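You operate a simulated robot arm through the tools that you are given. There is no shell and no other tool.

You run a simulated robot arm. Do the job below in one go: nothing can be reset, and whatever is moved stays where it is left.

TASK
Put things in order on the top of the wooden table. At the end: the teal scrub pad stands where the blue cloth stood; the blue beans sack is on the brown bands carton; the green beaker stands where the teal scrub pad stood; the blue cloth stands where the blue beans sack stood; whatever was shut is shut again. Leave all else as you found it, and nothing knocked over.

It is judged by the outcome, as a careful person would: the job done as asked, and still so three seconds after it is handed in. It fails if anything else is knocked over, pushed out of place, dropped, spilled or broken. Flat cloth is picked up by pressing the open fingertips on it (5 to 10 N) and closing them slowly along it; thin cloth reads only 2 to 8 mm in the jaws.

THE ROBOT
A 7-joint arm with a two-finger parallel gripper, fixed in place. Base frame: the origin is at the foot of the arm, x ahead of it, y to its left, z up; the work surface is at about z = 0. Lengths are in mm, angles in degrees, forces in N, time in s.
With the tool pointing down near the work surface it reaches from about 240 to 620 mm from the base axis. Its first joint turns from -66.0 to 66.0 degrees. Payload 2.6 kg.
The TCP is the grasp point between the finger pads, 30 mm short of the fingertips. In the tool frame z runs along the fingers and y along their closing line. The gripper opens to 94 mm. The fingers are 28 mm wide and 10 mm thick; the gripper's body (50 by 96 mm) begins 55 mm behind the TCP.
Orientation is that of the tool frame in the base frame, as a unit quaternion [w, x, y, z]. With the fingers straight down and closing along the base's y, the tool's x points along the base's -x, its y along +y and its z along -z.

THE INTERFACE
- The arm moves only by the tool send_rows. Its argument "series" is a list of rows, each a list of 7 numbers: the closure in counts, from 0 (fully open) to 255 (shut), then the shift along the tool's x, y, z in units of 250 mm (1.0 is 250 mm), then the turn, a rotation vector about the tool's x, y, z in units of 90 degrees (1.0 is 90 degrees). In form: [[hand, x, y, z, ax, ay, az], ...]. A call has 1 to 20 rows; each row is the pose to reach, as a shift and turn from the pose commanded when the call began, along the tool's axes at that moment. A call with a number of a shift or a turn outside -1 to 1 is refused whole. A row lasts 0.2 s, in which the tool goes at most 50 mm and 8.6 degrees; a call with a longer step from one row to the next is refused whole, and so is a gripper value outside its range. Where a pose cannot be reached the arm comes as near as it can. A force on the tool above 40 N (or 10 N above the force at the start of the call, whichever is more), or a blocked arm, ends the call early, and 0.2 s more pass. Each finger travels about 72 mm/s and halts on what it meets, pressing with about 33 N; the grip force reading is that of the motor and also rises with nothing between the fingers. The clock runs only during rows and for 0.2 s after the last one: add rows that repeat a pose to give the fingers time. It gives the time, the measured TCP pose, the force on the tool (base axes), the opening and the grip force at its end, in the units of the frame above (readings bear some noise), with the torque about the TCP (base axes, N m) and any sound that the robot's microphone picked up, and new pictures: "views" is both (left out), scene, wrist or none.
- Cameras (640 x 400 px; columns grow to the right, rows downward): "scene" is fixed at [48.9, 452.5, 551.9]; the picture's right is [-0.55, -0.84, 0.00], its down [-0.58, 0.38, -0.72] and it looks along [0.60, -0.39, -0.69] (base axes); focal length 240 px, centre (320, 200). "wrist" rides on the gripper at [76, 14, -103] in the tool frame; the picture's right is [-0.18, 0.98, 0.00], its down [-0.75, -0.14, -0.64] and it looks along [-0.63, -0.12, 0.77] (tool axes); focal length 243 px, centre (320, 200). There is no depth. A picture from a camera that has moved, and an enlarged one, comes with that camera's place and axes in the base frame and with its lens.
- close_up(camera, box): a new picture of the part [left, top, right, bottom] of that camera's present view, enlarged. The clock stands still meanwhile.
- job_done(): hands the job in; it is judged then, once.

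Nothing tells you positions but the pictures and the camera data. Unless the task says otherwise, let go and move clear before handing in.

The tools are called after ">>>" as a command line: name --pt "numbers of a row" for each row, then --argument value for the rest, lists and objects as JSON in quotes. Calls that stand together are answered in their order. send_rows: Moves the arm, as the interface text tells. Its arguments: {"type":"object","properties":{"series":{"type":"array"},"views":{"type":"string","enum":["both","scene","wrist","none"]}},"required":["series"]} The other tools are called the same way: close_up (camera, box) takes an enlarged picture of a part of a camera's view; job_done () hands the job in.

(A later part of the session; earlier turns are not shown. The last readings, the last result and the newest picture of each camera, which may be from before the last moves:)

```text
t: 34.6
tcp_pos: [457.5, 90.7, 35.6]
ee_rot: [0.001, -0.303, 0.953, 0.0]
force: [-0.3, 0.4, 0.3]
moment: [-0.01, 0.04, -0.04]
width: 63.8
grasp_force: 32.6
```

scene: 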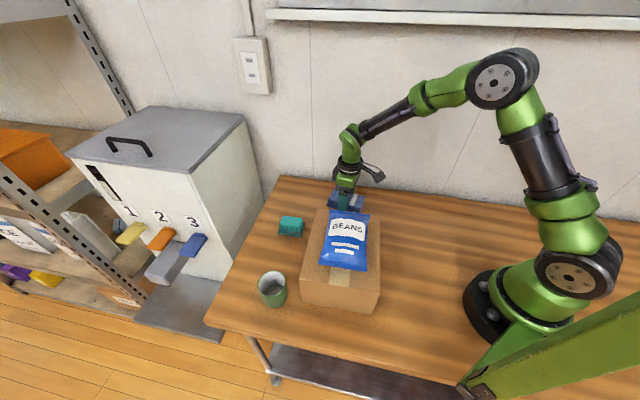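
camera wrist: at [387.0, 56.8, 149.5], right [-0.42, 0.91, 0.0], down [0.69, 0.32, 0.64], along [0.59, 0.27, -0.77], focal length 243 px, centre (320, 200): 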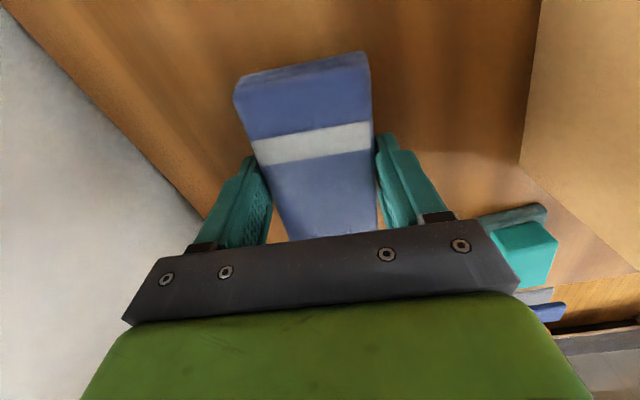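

>>> send_rows --pt "255 0 0 0.003 0 0 0" --pt "255 0 0 0.006 0 0 0" --pt "255 0 0 0.006 0 0 0" --views "wrist"

>>> close_up --camera "scene" --box '[310, 170, 390, 220]'

```text
t: 35.5
tcp_pos: [457.7, 90.1, 35.4]
ee_rot: [0.001, -0.303, 0.953, -0.001]
force: [-3.6, -0.6, 9.8]
moment: [-0.05, 0.39, 0.04]
width: 63.6
grasp_force: 32.9
camera wrist: at [386.6, 56.8, 137.4], right [-0.42, 0.91, 0.0], down [0.69, 0.32, 0.64], along [0.59, 0.27, -0.76], focal length 243 px, centre (320, 200)
```

wrist: 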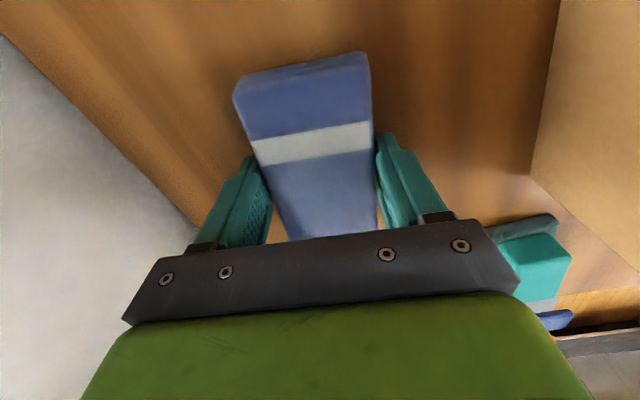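

```text
8.00 times, centred on (350, 195) of scene
camera zoom: at [48.9, 452.5, 552.0], right [-0.55, -0.84, 0.0], down [-0.58, 0.38, -0.72], along [0.6, -0.39, -0.69], focal length 1916 px, centre (80, 240)
```

zoom: 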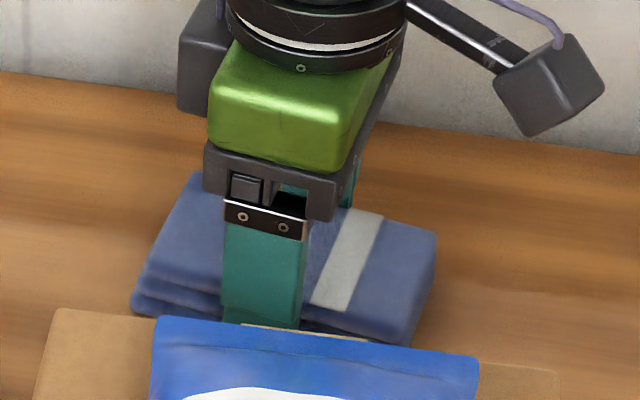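

Contact with the table reads about 10 N, so I'll ease up slightly, open, and rise.

>>> send_rows --pt "255 0 0 -0.004 0 0 0" --pt "200 0 0 -0.004 0 0 0" --pt "150 0 0 -0.004 0 0 0" --pt "80 0 0 -0.004 0 0 0" --pt "0 0 0 -0.004 0 0 0" --pt "0 0 0 -0.004 0 0 0" --pt "0 0 0 -0.05 0 0 0" --pt "0 0 0 -0.12 0 0 0" --pt "0 0 0 -0.24 0 0 0" --pt "0 0 0 -0.4 0 0 0" --pt "0 0 0 -0.56 0 0 0" --pt "0 0 0 -0.66 0 0 0" --pt "0 0 0 -0.66 0 0 0"

>>> close_up --camera "wrist" --box '[160, 0, 480, 200]'

>>> close_up --camera "scene" --box '[240, 170, 400, 270]'

```text
t: 38.2
tcp_pos: [456.8, 89.1, 200.8]
ee_rot: [0.001, -0.305, 0.952, 0.0]
force: [-0.1, -0.2, -1.1]
moment: [-0.03, -0.02, 0.01]
width: 94.2
grasp_force: 0.1
camera wrist: at [386.7, 56.6, 302.2], right [-0.42, 0.91, 0.0], down [0.69, 0.32, 0.64], along [0.59, 0.27, -0.77], focal length 243 px, centre (320, 200)
```

scene: 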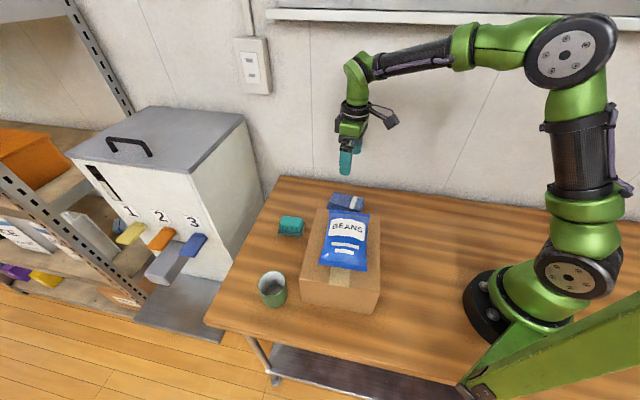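
wrist: 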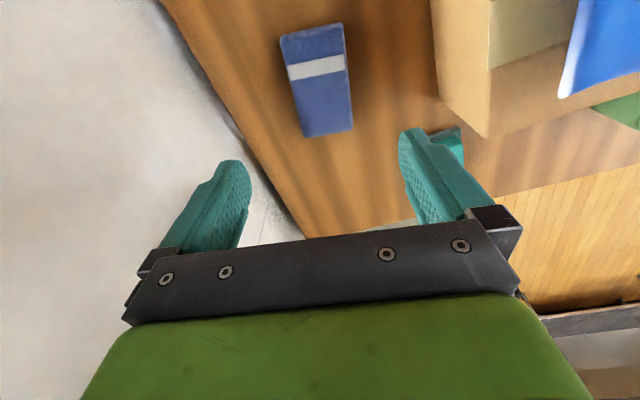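

```text
2.00 times, centred on (320, 100) of wrist
camera zoom: at [386.7, 56.6, 302.2], right [-0.42, 0.91, 0.0], down [0.69, 0.32, 0.64], along [0.59, 0.27, -0.77], focal length 485 px, centre (320, 400)
```

zoom: 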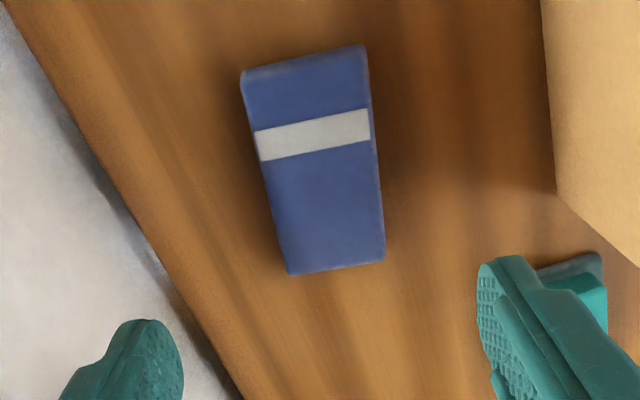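

```text
4.00 times, centred on (320, 220) of scene
camera zoom: at [48.9, 452.5, 551.9], right [-0.55, -0.84, 0.0], down [-0.58, 0.38, -0.72], along [0.6, -0.39, -0.69], focal length 958 px, centre (320, 120)
```

zoom: 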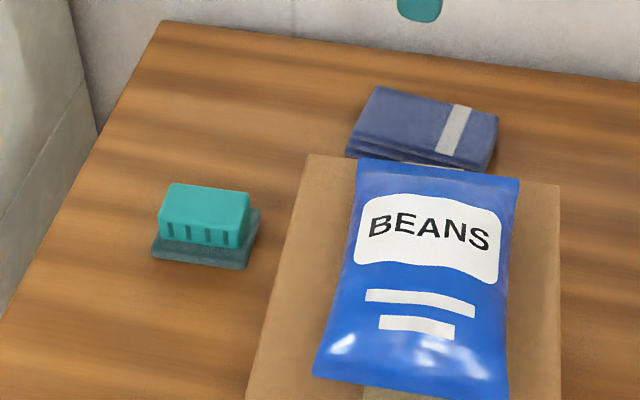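

The cloth now sits at about (455, 89), flat where the sack was. Next I'll go above the scrub pad, turning the jaws so the camera stays clear of the carton, and look closely.

>>> send_rows --pt "0 -0.04 0.05 0 0 0 0.07" --pt "0 -0.08 0.1 0 0 0 0.15" --pt "0 -0.13 0.162 0 0 0 0.24" --pt "0 -0.18 0.224 0 0 0 0.33" --pt "0 -0.23 0.286 0 0 0 0.42" --pt "0 -0.28 0.348 0 0 0 0.51" --pt "0 -0.33 0.41 0 0 0 0.6" --pt "0 -0.38 0.472 0 0 0 0.69" --pt "0 -0.43 0.535 0 0 0 0.78" --pt "0 -0.471 0.587 0 0 0 0.872" --pt "0 -0.471 0.587 0 0 0 0.872"

>>> close_up --camera "wrist" --box '[200, 0, 440, 150]'

>>> close_up --camera "scene" --box '[260, 200, 340, 250]'

```text
t: 40.6
tcp_pos: [466.8, 279.7, 199.7]
ee_rot: [0.002, 0.37, 0.929, 0.0]
force: [0.2, -0.6, 0.4]
moment: [-0.01, 0.0, 0.03]
width: 94.1
grasp_force: 0.0
camera wrist: at [421.7, 340.0, 302.1], right [0.81, 0.59, 0.0], down [0.45, -0.62, 0.64], along [0.38, -0.52, -0.77], focal length 243 px, centre (320, 200)
```

scene: 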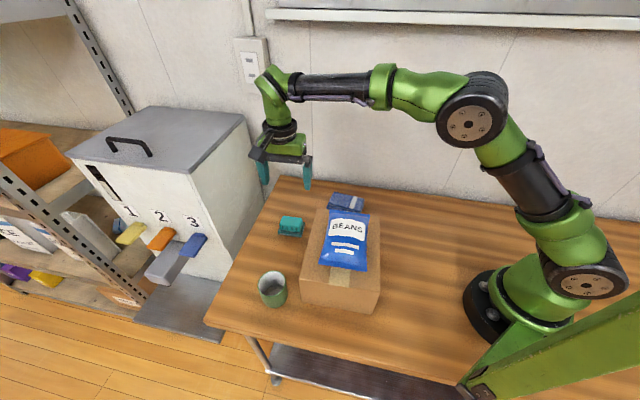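
wrist: 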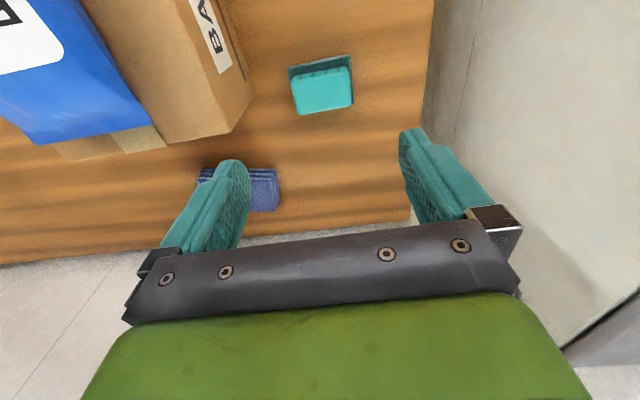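

```text
2.67 times, centred on (320, 75) of wrist
camera zoom: at [421.7, 340.0, 302.1], right [0.81, 0.59, 0.0], down [0.45, -0.62, 0.64], along [0.38, -0.52, -0.77], focal length 647 px, centre (320, 533)
```

zoom: 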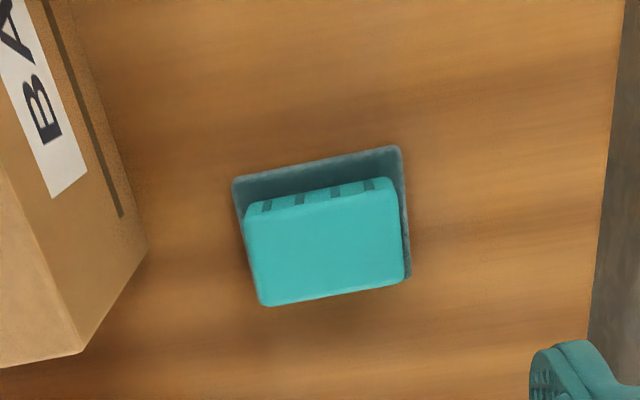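

```text
8.00 times, centred on (300, 225) of scene
camera zoom: at [48.9, 452.5, 551.9], right [-0.55, -0.84, 0.0], down [-0.58, 0.38, -0.72], along [0.6, -0.39, -0.69], focal length 1916 px, centre (480, 0)
```

zoom: 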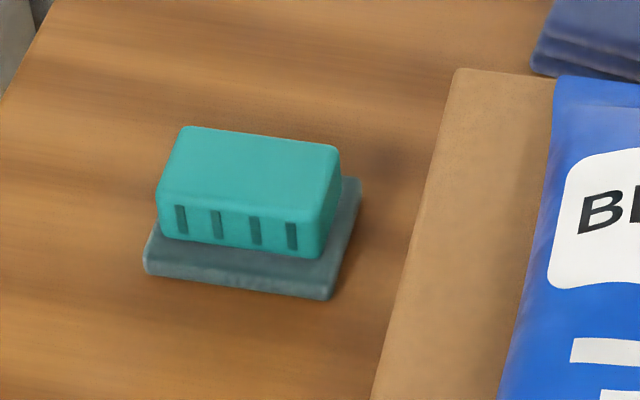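

The carton's side reads "BA…", so it is the bands carton. The pad has a 60 × 37 mm teal body on a wider plate, centred at (468, 281); I'll grip the body just above the plate.

>>> send_rows --pt "0 0 0.009 0.1 0 0 0" --pt "0 0 0.009 0.22 0 0 0" --pt "0 0 0.009 0.34 0 0 0" --pt "0 0 0.009 0.44 0 0 0" --pt "0 0 0.009 0.5 0 0 0" --pt "0 0 0.009 0.5 0 0 0"

>>> close_up --camera "scene" --box '[260, 190, 340, 240]'

```text
t: 42.0
tcp_pos: [469.4, 280.3, 73.6]
ee_rot: [0.001, 0.367, 0.93, 0.001]
force: [0.3, 0.0, -0.8]
moment: [0.0, 0.04, 0.0]
width: 94.2
grasp_force: 0.2
camera wrist: at [423.3, 341.4, 176.2], right [0.81, 0.59, 0.0], down [0.45, -0.62, 0.64], along [0.38, -0.52, -0.77], focal length 243 px, centre (320, 200)
```

scene: 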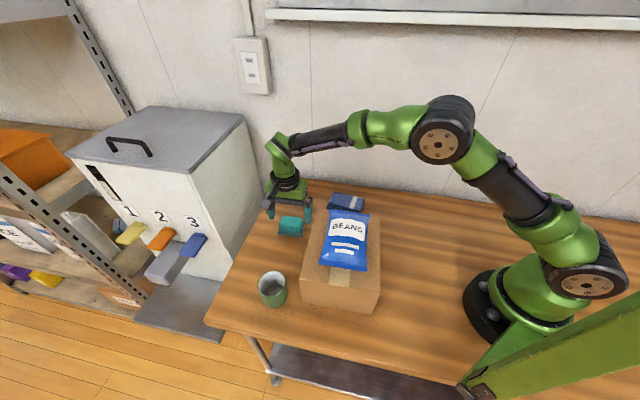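
wrist: 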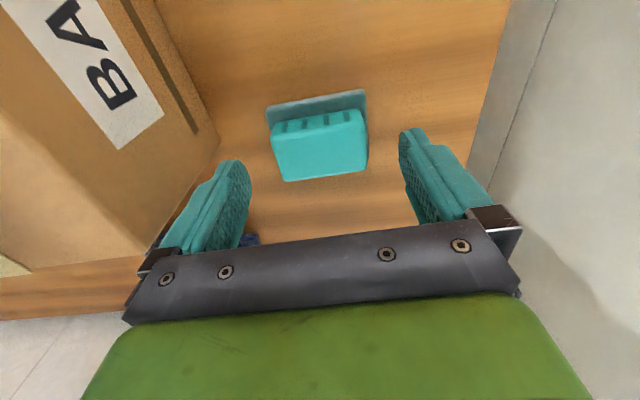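

```text
8.00 times, centred on (300, 215) of scene
camera zoom: at [48.9, 452.5, 551.9], right [-0.55, -0.84, 0.0], down [-0.58, 0.38, -0.72], along [0.6, -0.39, -0.69], focal length 1916 px, centre (480, 80)
```

zoom: 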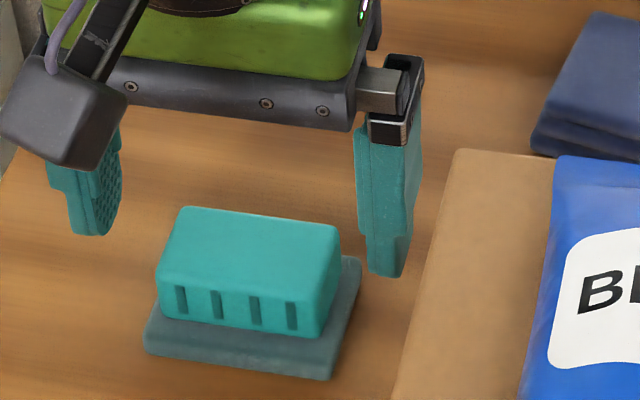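

The fingers straddle the pad with room on both sides and clear the carton. I'll descend and close on the body.

>>> send_rows --pt "0 0 0 0.04 0 0 0" --pt "0 0 0 0.08 0 0 0" --pt "0 0 0 0.114 0 0 0" --pt "0 0 0 0.114 0 0 0" --pt "50 0 0 0.114 0 0 0" --pt "90 0 0 0.114 0 0 0" --pt "130 0 0 0.114 0 0 0" --pt "180 0 0 0.114 0 0 0" --pt "255 0 0 0.114 0 0 0" --pt "255 0 0 0.114 0 0 0"

>>> close_up --camera "scene" --box '[260, 190, 340, 240]'

```text
t: 44.2
tcp_pos: [469.5, 279.4, 44.7]
ee_rot: [0.001, 0.367, 0.93, 0.0]
force: [0.0, -0.3, 0.3]
moment: [0.03, 0.02, -0.01]
width: 58.9
grasp_force: 33.7
camera wrist: at [424.0, 341.0, 148.0], right [0.81, 0.59, 0.0], down [0.45, -0.62, 0.64], along [0.38, -0.52, -0.77], focal length 243 px, centre (320, 200)
```

scene: 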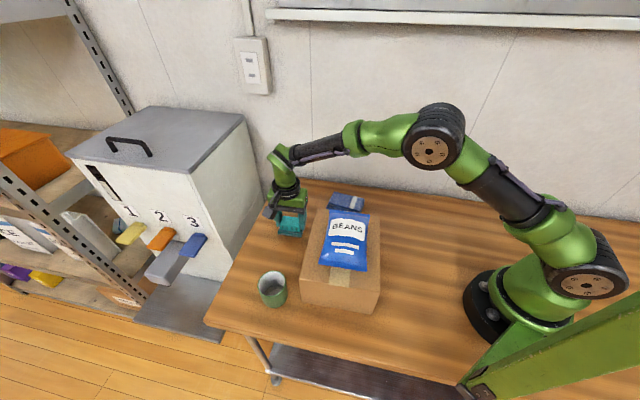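
wrist: 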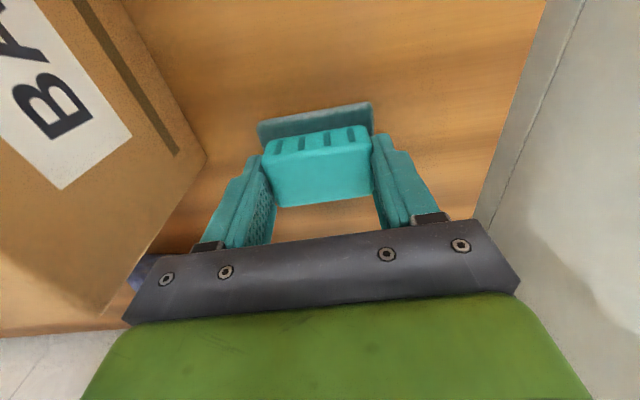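

```text
8.00 times, centred on (300, 215) of scene
camera zoom: at [48.9, 452.5, 551.9], right [-0.55, -0.84, 0.0], down [-0.58, 0.38, -0.72], along [0.6, -0.39, -0.69], focal length 1916 px, centre (480, 80)
```

zoom: 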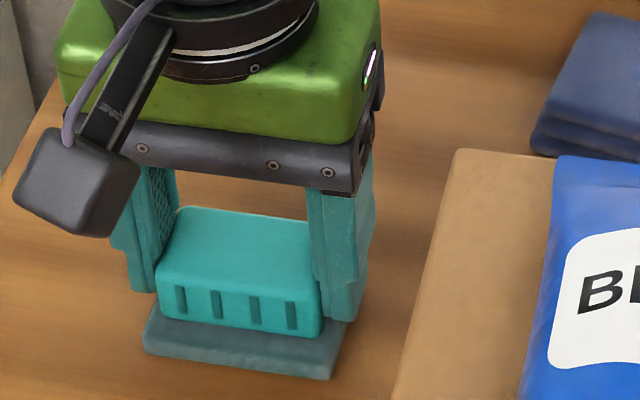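

The pad is gripped at 59 mm. I'll lift it high enough to clear the sack on the carton and carry it halfway toward the cloth's old place.

>>> send_rows --pt "255 0 0 -0.03 0 0 0" --pt "255 0 0 -0.08 0 0 0" --pt "255 0 0 -0.18 0 0 0" --pt "255 0 0 -0.32 0 0 0" --pt "255 0 0 -0.46 0 0 0" --pt "255 0 0 -0.6 0 0 0" --pt "255 0 0 -0.7 0 0 0" --pt "255 -0.01 -0.03 -0.74 0 0 0" --pt "255 -0.024 -0.1 -0.74 0 0 0" --pt "255 -0.048 -0.2 -0.74 0 0 0" --pt "255 -0.071 -0.3 -0.74 0 0 0" --pt "255 -0.095 -0.4 -0.74 0 0 0" --pt "255 -0.119 -0.5 -0.74 0 0 0" --pt "255 -0.143 -0.6 -0.74 0 0 0" --pt "255 -0.164 -0.69 -0.74 0 0 0" --pt "255 -0.174 -0.732 -0.74 0 0 0" --pt "255 -0.174 -0.732 -0.74 0 0 0"

```text
t: 47.9
tcp_pos: [376.4, 115.9, 230.9]
ee_rot: [0.001, 0.367, 0.93, 0.001]
force: [0.4, 0.0, -0.2]
moment: [-0.02, -0.02, 0.03]
width: 58.8
grasp_force: 32.7
camera wrist: at [330.2, 177.5, 333.3], right [0.81, 0.59, 0.0], down [0.45, -0.62, 0.64], along [0.38, -0.52, -0.77], focal length 243 px, centre (320, 200)
```

scene: 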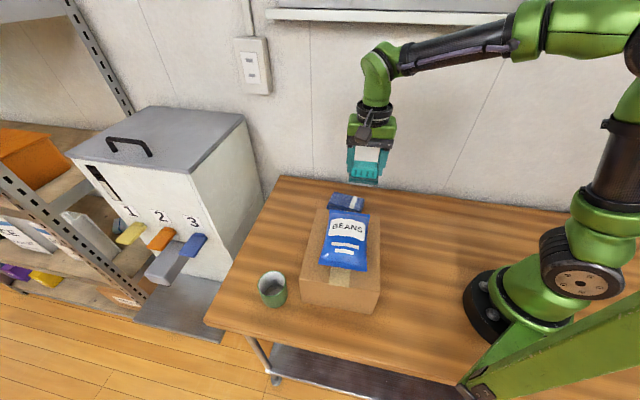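
wrist: 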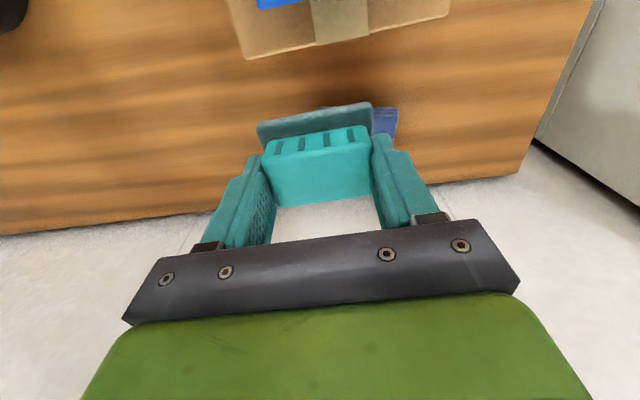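

The pad is held securely. I'll continue to the cloth's old place and lower to about z 65.

>>> send_rows --pt "255 -0.01 -0.04 0 0 0 0" --pt "255 -0.028 -0.12 0 0 0 0" --pt "255 -0.052 -0.22 0 0 0 0" --pt "255 -0.076 -0.32 0 0 0 0" --pt "255 -0.099 -0.42 0 0 0 0" --pt "255 -0.123 -0.52 0 0 0 0" --pt "255 -0.146 -0.62 0.03 0 0 0" --pt "255 -0.165 -0.7 0.1 0 0 0" --pt "255 -0.172 -0.731 0.2 0 0 0" --pt "255 -0.172 -0.731 0.32 0 0 0" --pt "255 -0.172 -0.731 0.44 0 0 0" --pt "255 -0.172 -0.731 0.56 0 0 0" --pt "255 -0.172 -0.731 0.64 0 0 0" --pt "255 -0.172 -0.731 0.66 0 0 0" --pt "255 -0.172 -0.731 0.66 0 0 0"

```text
t: 51.0
tcp_pos: [282.3, -47.1, 65.0]
ee_rot: [0.001, 0.367, 0.93, 0.0]
force: [0.8, 0.4, -1.0]
moment: [-0.02, -0.03, -0.01]
width: 58.9
grasp_force: 33.1
camera wrist: at [236.5, 14.7, 167.7], right [0.81, 0.59, 0.0], down [0.45, -0.62, 0.64], along [0.38, -0.52, -0.77], focal length 243 px, centre (320, 200)
```

scene: 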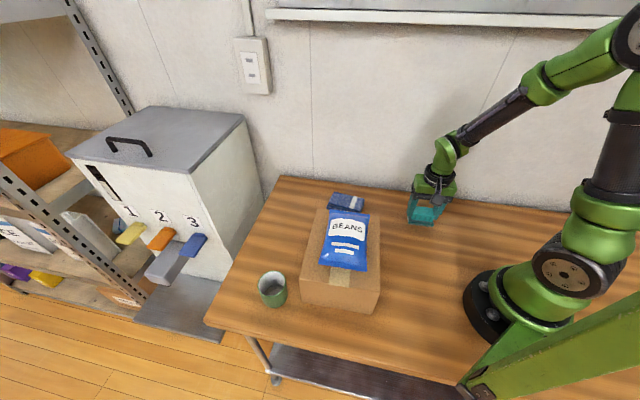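
wrist: 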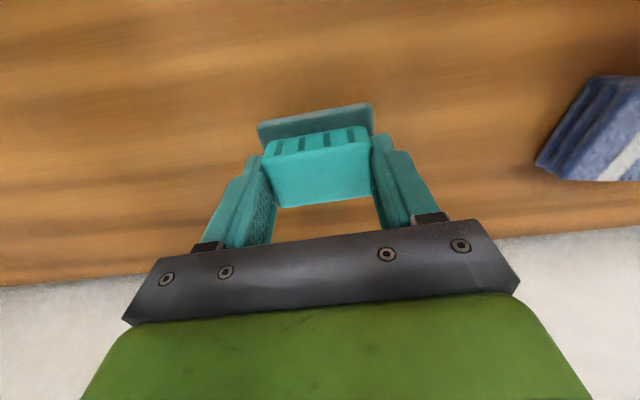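

Right over the spot at (282, -47). I'll lower to near the grasp height of z 45, then feel for the table.

>>> send_rows --pt "255 0 0 0.02 0 0 0" --pt "255 0 0 0.04 0 0 0" --pt "255 0 0 0.06 0 0 0" --pt "255 0 0 0.072 0 0 0" --pt "255 0 0 0.072 0 0 0" --views "none"

>>> send_rows --pt "255 0 0 0.003 0 0 0" --pt "255 0 0 0.006 0 0 0" --pt "255 0 0 0.006 0 0 0" --views "none"

```text
t: 52.2
tcp_pos: [283.0, -46.3, 47.4]
ee_rot: [0.002, 0.369, 0.93, 0.001]
force: [-0.3, 0.8, 0.1]
moment: [0.01, -0.02, 0.01]
width: 58.9
grasp_force: 33.2
```

```text
t: 53.0
tcp_pos: [282.4, -46.6, 44.6]
ee_rot: [0.001, 0.368, 0.93, 0.001]
force: [-0.2, 0.8, -0.6]
moment: [0.0, -0.01, 0.0]
width: 59.0
grasp_force: 33.3
```

>>> send_rows --pt "255 0 0 0.003 0 0 0" --pt "255 0 0 0.005 0 0 0" --pt "255 0 0 0.005 0 0 0" --views "none"

```text
t: 53.9
tcp_pos: [283.0, -45.8, 44.8]
ee_rot: [0.002, 0.368, 0.93, 0.0]
force: [-7.8, 1.9, 22.3]
moment: [-0.12, 0.42, -0.04]
width: 58.8
grasp_force: 33.1
```

It's in contact with the table. I'll ease up about 1 mm, open, and rise.

>>> send_rows --pt "255 0 0 -0.004 0 0 0" --pt "255 0 0 -0.004 0 0 0" --pt "200 0 0 -0.004 0 0 0" --pt "140 0 0 -0.004 0 0 0" --pt "70 0 0 -0.004 0 0 0" --pt "0 0 0 -0.004 0 0 0" --pt "0 0 0 -0.004 0 0 0" --pt "0 0 0 -0.05 0 0 0" --pt "0 0 0 -0.14 0 0 0" --pt "0 0 0 -0.28 0 0 0" --pt "0 0 0 -0.44 0 0 0" --pt "0 0 0 -0.6 0 0 0" --pt "0 0 0 -0.74 0 0 0" --pt "0 0 0 -0.78 0 0 0" --pt "0 0 0 -0.78 0 0 0"

>>> close_up --camera "scene" --box '[370, 180, 470, 243]'

>>> close_up --camera "scene" --box '[230, 250, 310, 300]'

```text
t: 57.0
tcp_pos: [282.4, -46.3, 239.8]
ee_rot: [0.002, 0.367, 0.93, 0.0]
force: [0.4, -0.3, -0.7]
moment: [-0.01, -0.01, -0.01]
width: 94.2
grasp_force: 0.1
camera wrist: at [236.5, 14.8, 343.1], right [0.81, 0.59, 0.0], down [0.45, -0.62, 0.64], along [0.38, -0.52, -0.77], focal length 243 px, centre (320, 200)
```

scene: 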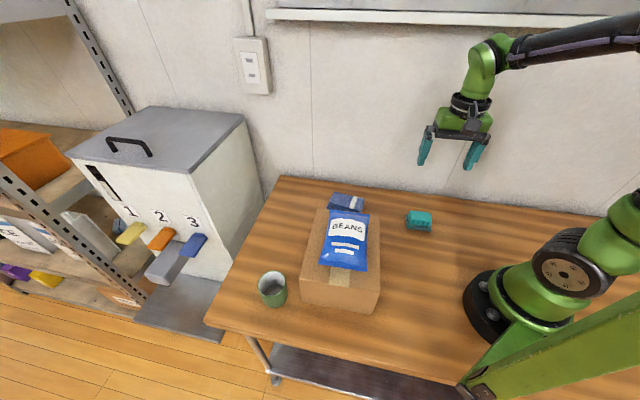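
wrist: 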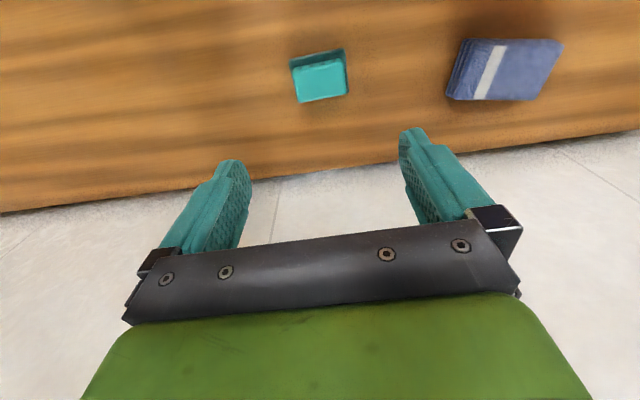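

```text
6.35 times, centred on (420, 212) of scene
camera zoom: at [48.9, 452.5, 551.9], right [-0.55, -0.84, 0.0], down [-0.58, 0.38, -0.72], along [0.6, -0.39, -0.69], focal length 1521 px, centre (-315, 127)
```

zoom: 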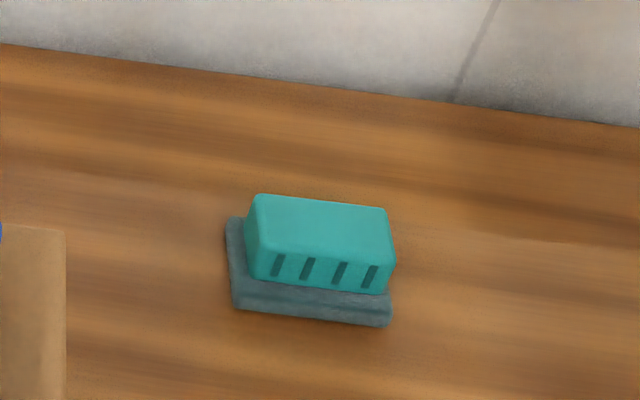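

```text
8.00 times, centred on (270, 275) of scene
camera zoom: at [48.9, 452.5, 551.9], right [-0.55, -0.84, 0.0], down [-0.58, 0.38, -0.72], along [0.6, -0.39, -0.69], focal length 1916 px, centre (720, -400)
```

zoom: 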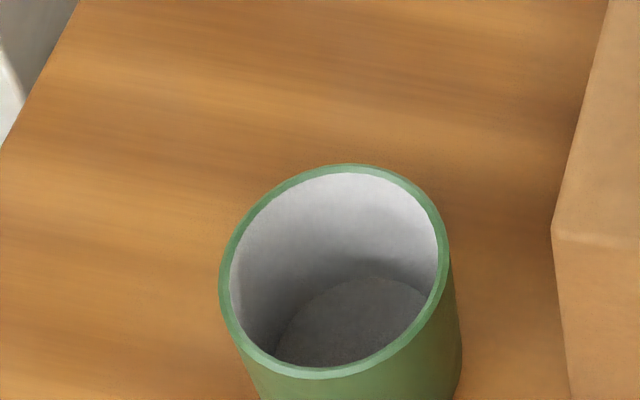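

The scrub pad now stands at about (282, -46), where the cloth was. Next is the beaker near (313, 402); I'll travel high over the sack to above it.

>>> send_rows --pt "0 0.04 0.049 0 0 0 0" --pt "0 0.1 0.123 0 0 0 0" --pt "0 0.17 0.209 0 0 0 0" --pt "0 0.24 0.295 0 0 0 0" --pt "0 0.31 0.381 0 0 0 0" --pt "0 0.38 0.467 0 0 0 0" --pt "0 0.45 0.553 0 0 0 0" --pt "0 0.51 0.627 0 0 0 0" --pt "0 0.567 0.697 0 0 0 0" --views "none"

>>> send_rows --pt "0 0.04 0.049 0 0 0 0" --pt "0 0.1 0.123 0 0 0 0" --pt "0 0.17 0.209 0 0 0 0" --pt "0 0.24 0.295 0 0 0 0" --pt "0 0.31 0.381 0 0 0 0" --pt "0 0.38 0.467 0 0 0 0" --pt "0 0.45 0.553 0 0 0 0" --pt "0 0.51 0.627 0 0 0 0" --pt "0 0.567 0.697 0 0 0 0" --pt "0 0.567 0.697 0 0 0 0"

>>> close_up --camera "wrist" --box '[200, 0, 440, 150]'

>>> close_up --camera "scene" --box '[220, 240, 316, 300]'

```text
t: 59.0
tcp_pos: [297.1, 179.9, 240.3]
ee_rot: [0.001, 0.369, 0.929, 0.001]
force: [0.0, -0.6, -0.1]
moment: [0.0, 0.0, 0.0]
width: 93.8
grasp_force: 0.0
```

```text
t: 61.2
tcp_pos: [312.4, 403.0, 240.4]
ee_rot: [0.001, 0.367, 0.93, 0.0]
force: [-0.3, 0.1, -0.4]
moment: [0.01, 0.02, -0.02]
width: 93.7
grasp_force: 0.1
camera wrist: at [267.4, 463.7, 342.8], right [0.81, 0.59, 0.0], down [0.45, -0.62, 0.64], along [0.38, -0.52, -0.77], focal length 243 px, centre (320, 200)
```

scene: 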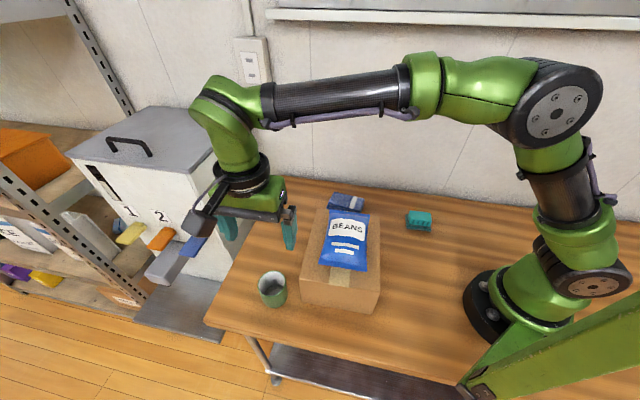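
wrist: 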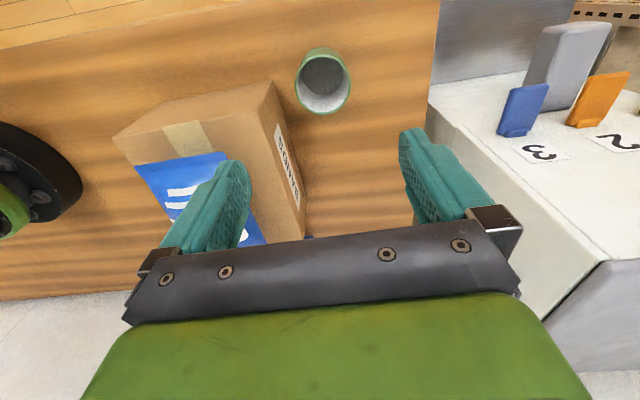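

```text
2.67 times, centred on (320, 75) of wrist
camera zoom: at [267.4, 463.7, 342.8], right [0.81, 0.59, 0.0], down [0.45, -0.62, 0.64], along [0.38, -0.52, -0.77], focal length 647 px, centre (320, 533)
```

zoom: 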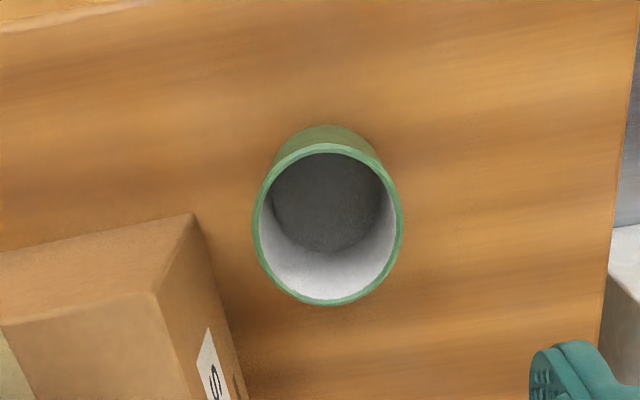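

```text
6.67 times, centred on (268, 270) of scene
camera zoom: at [48.9, 452.5, 551.9], right [-0.55, -0.84, 0.0], down [-0.58, 0.38, -0.72], along [0.6, -0.39, -0.69], focal length 1597 px, centre (667, -267)
```

zoom: 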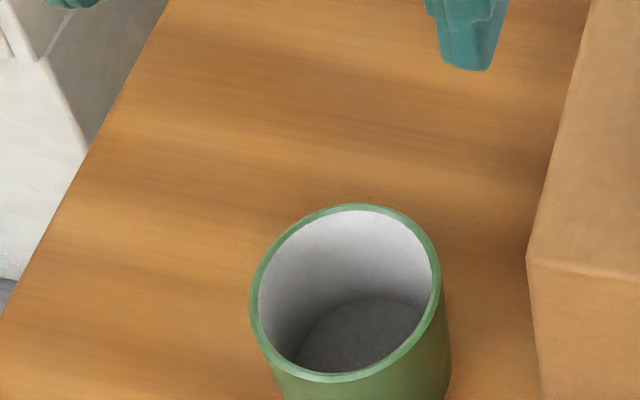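

The beaker is empty, about 60 mm wide and 67 mm tall, centred near (311, 408), with the carton side about 60 mm away. I'll partly close the jaws to keep clear of the carton and descend to just above the rim to check.

>>> send_rows --pt "20 0.01 0.007 0.06 0 0 0" --pt "40 0.02 0.014 0.16 0 0 0" --pt "49 0.02 0.014 0.28 0 0 0" --pt "49 0.02 0.014 0.4 0 0 0" --pt "49 0.02 0.014 0.48 0 0 0" --pt "49 0.02 0.014 0.52 0 0 0" --pt "49 0.02 0.014 0.52 0 0 0"

>>> close_up --camera "scene" --box '[220, 230, 332, 300]'

>>> close_up --camera "wrist" --box '[160, 50, 480, 250]'

```text
t: 62.9
tcp_pos: [312.6, 408.4, 108.8]
ee_rot: [0.002, 0.369, 0.93, 0.0]
force: [-0.5, 0.6, 0.0]
moment: [0.03, -0.04, 0.0]
width: 76.0
grasp_force: 0.0
camera wrist: at [266.5, 469.2, 211.8], right [0.81, 0.59, 0.0], down [0.45, -0.62, 0.64], along [0.38, -0.52, -0.77], focal length 243 px, centre (320, 200)
```

scene: 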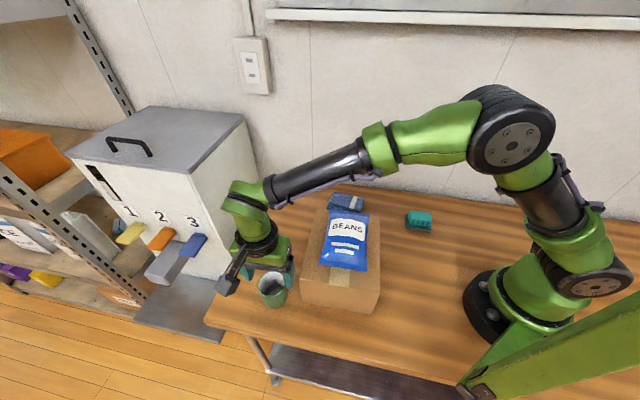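
wrist: 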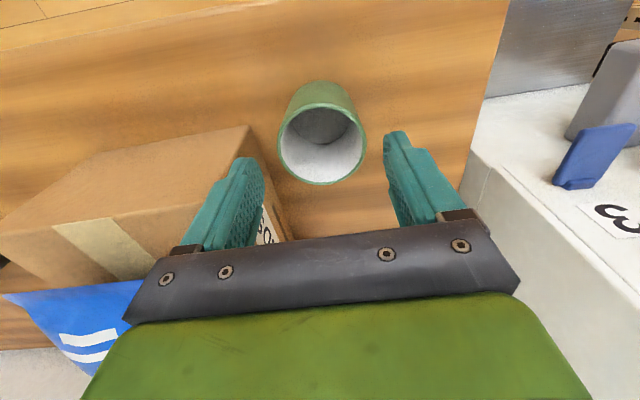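

```text
5.71 times, centred on (276, 265) of scene
camera zoom: at [48.9, 452.5, 551.9], right [-0.55, -0.84, 0.0], down [-0.58, 0.38, -0.72], along [0.6, -0.39, -0.69], focal length 1369 px, centre (571, -171)
```

zoom: 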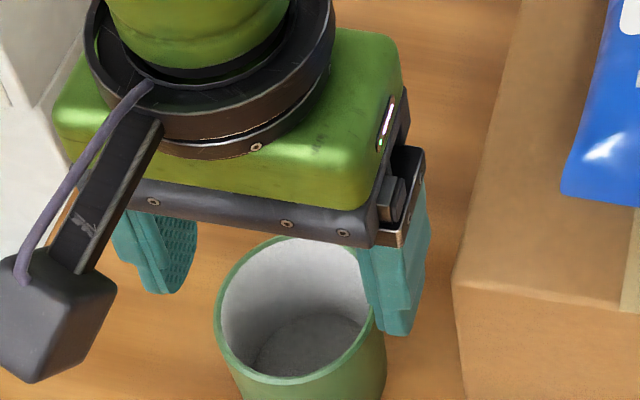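

```text
2.00 times, centred on (320, 150) of wrist
camera zoom: at [266.5, 469.2, 211.8], right [0.81, 0.59, 0.0], down [0.45, -0.62, 0.64], along [0.38, -0.52, -0.77], focal length 485 px, centre (320, 300)
```

zoom: 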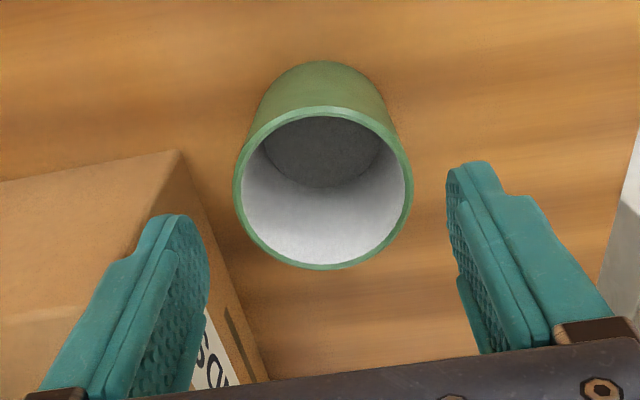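

Centred within about 3 mm. I'll apply that correction, descend around the beaker, and close gently.

>>> send_rows --pt "49 0.012 0.007 0.01 0 0 0" --pt "49 0.012 0.007 0.04 0 0 0" --pt "49 0.012 0.007 0.08 0 0 0" --pt "49 0.012 0.007 0.13 0 0 0" --pt "49 0.012 0.007 0.18 0 0 0" --pt "49 0.012 0.007 0.23 0 0 0" --pt "49 0.012 0.007 0.265 0 0 0" --pt "49 0.012 0.007 0.265 0 0 0"

>>> close_up --camera "scene" --box '[220, 240, 332, 310]'

```text
t: 64.7
tcp_pos: [312.6, 411.4, 44.4]
ee_rot: [0.001, 0.367, 0.93, 0.0]
force: [-0.2, 0.3, 0.2]
moment: [0.0, -0.03, -0.01]
width: 76.1
grasp_force: 0.0
camera wrist: at [266.3, 472.6, 145.9], right [0.81, 0.59, 0.0], down [0.45, -0.62, 0.64], along [0.38, -0.52, -0.77], focal length 243 px, centre (320, 200)
```

scene: 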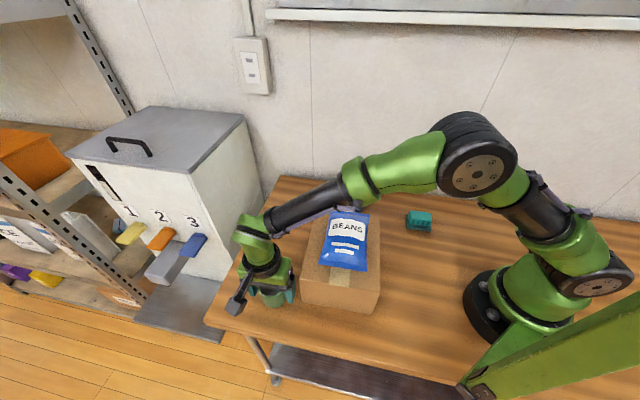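
wrist: 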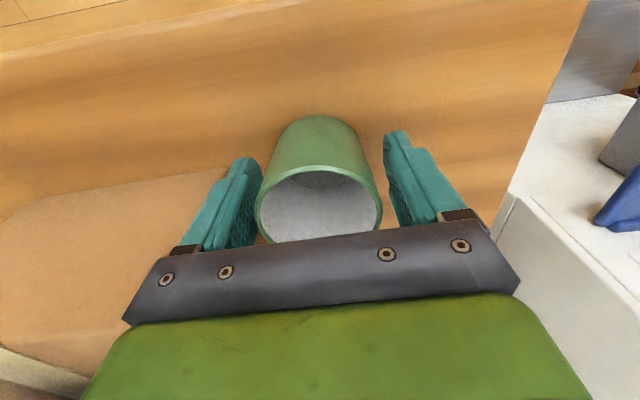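

```text
5.71 times, centred on (276, 275) of scene
camera zoom: at [48.9, 452.5, 551.9], right [-0.55, -0.84, 0.0], down [-0.58, 0.38, -0.72], along [0.6, -0.39, -0.69], focal length 1369 px, centre (571, -229)
```

zoom: 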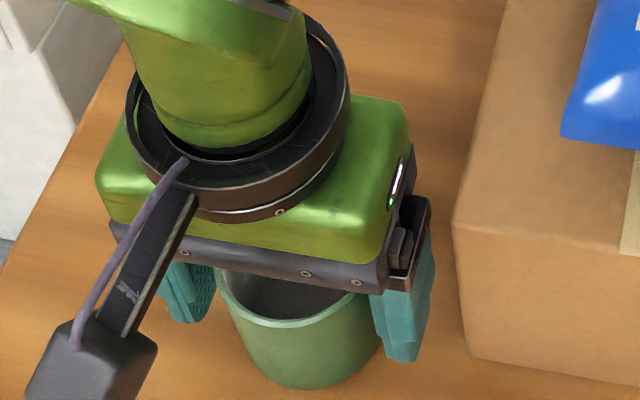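

The beaker is between the fingers, about 4 mm toward tool +x. I'll nudge to centre it and close slowly.

>>> send_rows --pt "49 0.01 0.002 0 0 0 0" --pt "49 0.018 0.003 0.006 0 0 0" --pt "60 0.018 0.003 0.006 0 0 0" --pt "72 0.018 0.003 0.006 0 0 0" --pt "84 0.018 0.003 0.006 0 0 0" --pt "96 0.018 0.003 0.006 0 0 0" --pt "130 0.018 0.003 0.006 0 0 0" --pt "200 0.018 0.003 0.006 0 0 0" --pt "255 0.018 0.003 0.006 0 0 0" --pt "255 0.018 0.003 0.006 0 0 0"

>>> close_up --camera "scene" --box '[220, 240, 332, 310]'

```text
t: 66.8
tcp_pos: [308.6, 414.5, 42.2]
ee_rot: [0.001, 0.367, 0.93, 0.0]
force: [0.3, -0.1, -0.6]
moment: [0.01, 0.01, 0.01]
width: 64.0
grasp_force: 33.0
camera wrist: at [263.4, 476.1, 144.7], right [0.81, 0.59, 0.0], down [0.45, -0.62, 0.64], along [0.38, -0.52, -0.77], focal length 243 px, centre (320, 200)
```

scene: 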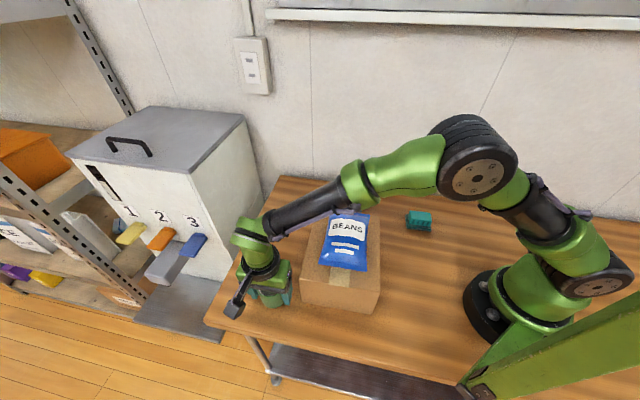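
wrist: 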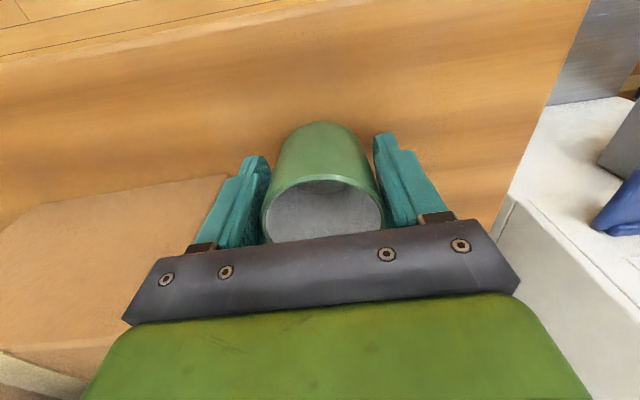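

```text
5.71 times, centred on (276, 275) of scene
camera zoom: at [48.9, 452.5, 551.9], right [-0.55, -0.84, 0.0], down [-0.58, 0.38, -0.72], along [0.6, -0.39, -0.69], focal length 1369 px, centre (571, -229)
```

zoom: 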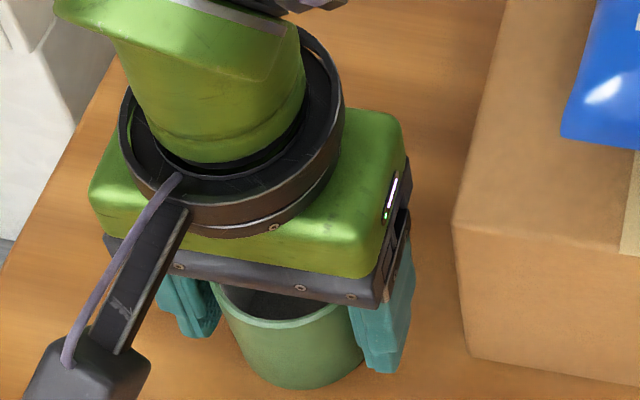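

The beaker reads 64 mm wide, so it is shorter than I assumed and sits a bit off the pads' centre, by 5–10 mm toward tool −x. I'll open slightly, recentre, and regrip.

>>> send_rows --pt "120 0 0 0 0 0 0" --pt "60 0 0 0 0 0 0" --pt "49 0 0 0 0 0 0" --pt "49 0 0 0 0 0 0" --pt "49 -0.015 0 0 0 0 0" --pt "49 -0.03 0 0 0 0 0" --pt "49 -0.03 0 0 0 0 0" --pt "60 -0.03 0 0 0 0 0" --pt "70 -0.03 0 0 0 0 0" --pt "78 -0.03 0 0 0 0 0" --pt "86 -0.03 0 0 0 0 0" --pt "120 -0.03 0 0 0 0 0" --pt "200 -0.03 0 0 0 0 0" --pt "255 -0.03 0 0 0 0 0" --pt "255 -0.03 0 0 0 0 0"

>>> close_up --camera "scene" --box '[220, 240, 332, 310]'

>>> close_up --camera "wrist" --box '[160, 80, 480, 280]'

```text
t: 70.0
tcp_pos: [314.7, 409.2, 43.2]
ee_rot: [0.001, 0.367, 0.93, 0.001]
force: [-0.3, -0.2, 0.0]
moment: [-0.03, -0.01, -0.03]
width: 60.5
grasp_force: 33.1
camera wrist: at [269.0, 471.0, 144.8], right [0.81, 0.59, 0.0], down [0.45, -0.62, 0.64], along [0.38, -0.52, -0.77], focal length 243 px, centre (320, 200)
```

scene: 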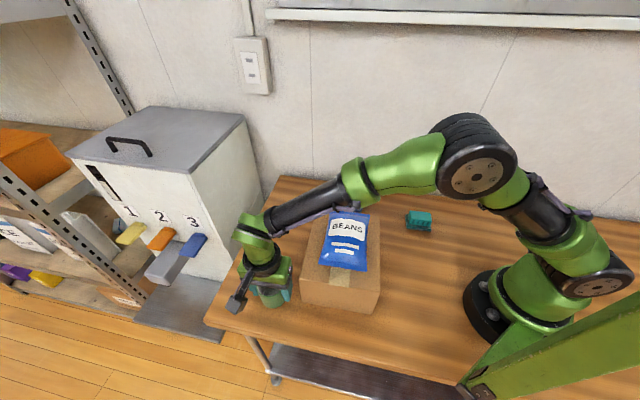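
wrist: 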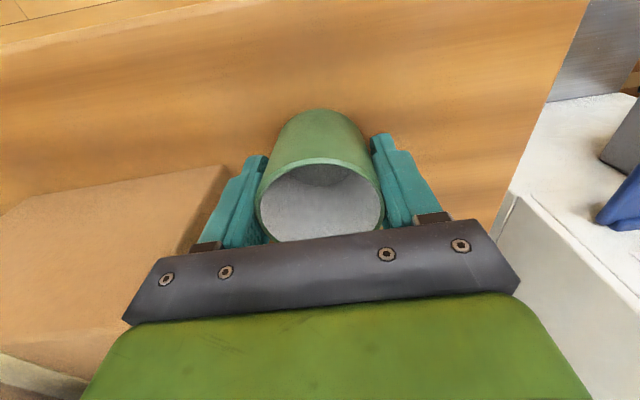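

```text
5.71 times, centred on (276, 275) of scene
camera zoom: at [48.9, 452.5, 551.9], right [-0.55, -0.84, 0.0], down [-0.58, 0.38, -0.72], along [0.6, -0.39, -0.69], focal length 1369 px, centre (571, -229)
```

zoom: 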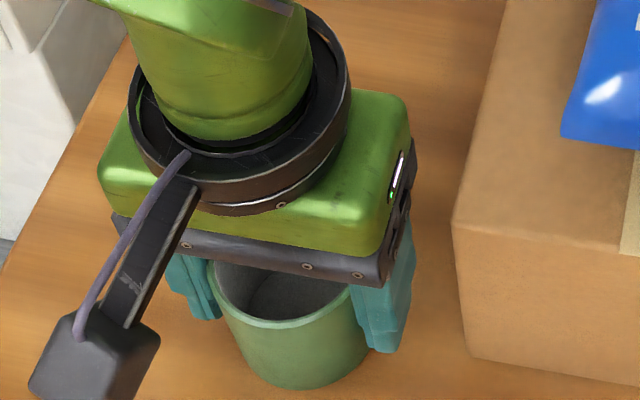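

```text
2.00 times, centred on (320, 180) of wrist
camera zoom: at [269.0, 471.0, 144.8], right [0.81, 0.59, 0.0], down [0.45, -0.62, 0.64], along [0.38, -0.52, -0.77], focal length 485 px, centre (320, 240)
```

zoom: 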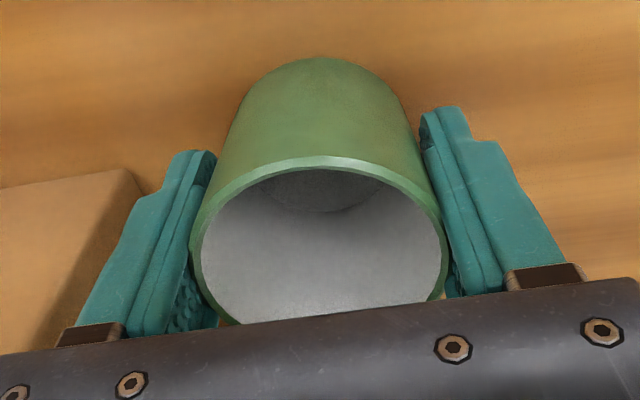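

The grip is now solid at 60.5 mm, centred on the beaker. I'll lift it straight up and carry it to the pad's old place at (468, 281).

>>> send_rows --pt "255 0 0 -0.02 0 0 0" --pt "255 0 0 -0.06 0 0 0" --pt "255 0 0 -0.12 0 0 0" --pt "255 0 0 -0.22 0 0 0" --pt "255 0 0 -0.34 0 0 0" --pt "255 0 0 -0.46 0 0 0" --pt "255 0 0 -0.54 0 0 0" --pt "255 0 0 -0.54 0 0 0"

```text
t: 71.8
tcp_pos: [314.0, 410.7, 178.0]
ee_rot: [0.002, 0.367, 0.93, 0.0]
force: [-0.3, -0.3, -1.2]
moment: [-0.01, 0.03, 0.01]
width: 60.6
grasp_force: 33.3
camera wrist: at [267.9, 471.4, 280.3], right [0.81, 0.59, 0.0], down [0.45, -0.62, 0.64], along [0.38, -0.52, -0.77], focal length 243 px, centre (320, 200)
```

scene: 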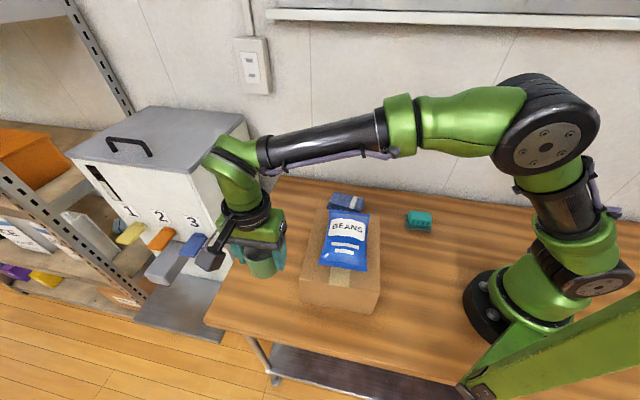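
wrist: 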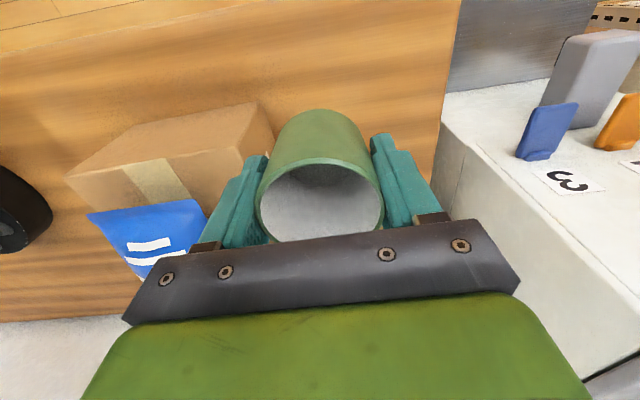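

The beaker is held upright. I'll move across parallel to the carton's side and lower to about z 58.

>>> send_rows --pt "255 -0.04 0.002 0 0 0 0" --pt "255 -0.11 0.006 0 0 0 0" --pt "255 -0.2 0.011 0 0 0 0" --pt "255 -0.3 0.016 0 0 0 0" --pt "255 -0.4 0.022 0 0 0 0" --pt "255 -0.5 0.027 0 0 0 0" --pt "255 -0.6 0.033 0 0 0 0" --pt "255 -0.7 0.038 0 0 0 0" --pt "255 -0.77 0.042 0.03 0 0 0" --pt "255 -0.803 0.044 0.1 0 0 0" --pt "255 -0.803 0.044 0.2 0 0 0" --pt "255 -0.803 0.044 0.3 0 0 0" --pt "255 -0.803 0.044 0.39 0 0 0" --pt "255 -0.803 0.044 0.45 0 0 0" --pt "255 -0.803 0.044 0.48 0 0 0" --pt "255 -0.803 0.044 0.48 0 0 0"

>>> close_up --camera "scene" --box '[252, 190, 348, 250]'

```text
t: 75.2
tcp_pos: [469.2, 280.4, 56.8]
ee_rot: [0.001, 0.367, 0.93, 0.001]
force: [-0.1, 0.9, 0.2]
moment: [-0.01, 0.01, -0.01]
width: 60.6
grasp_force: 32.8
camera wrist: at [422.6, 341.8, 159.9], right [0.81, 0.59, 0.0], down [0.45, -0.62, 0.64], along [0.38, -0.52, -0.77], focal length 243 px, centre (320, 200)
```

scene: 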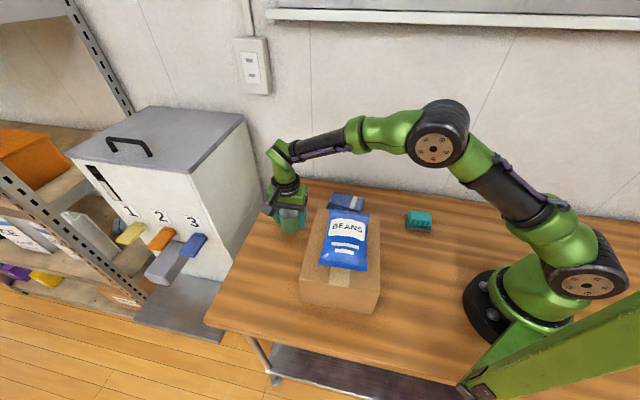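
wrist: 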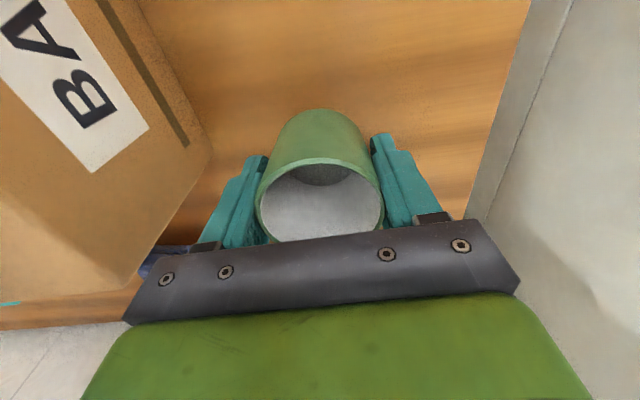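

```text
6.67 times, centred on (300, 220) of scene
camera zoom: at [48.9, 452.5, 551.9], right [-0.55, -0.84, 0.0], down [-0.58, 0.38, -0.72], along [0.6, -0.39, -0.69], focal length 1597 px, centre (453, 67)
```

zoom: 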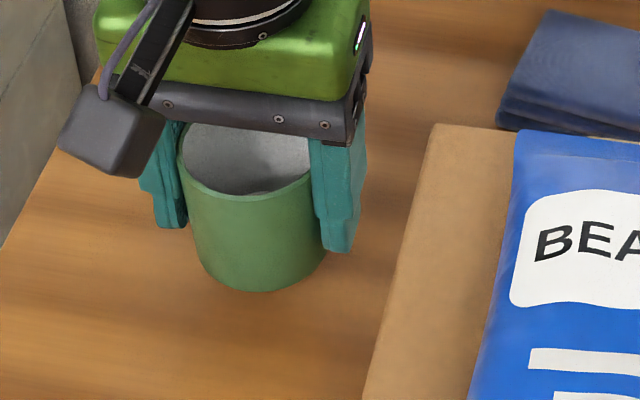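

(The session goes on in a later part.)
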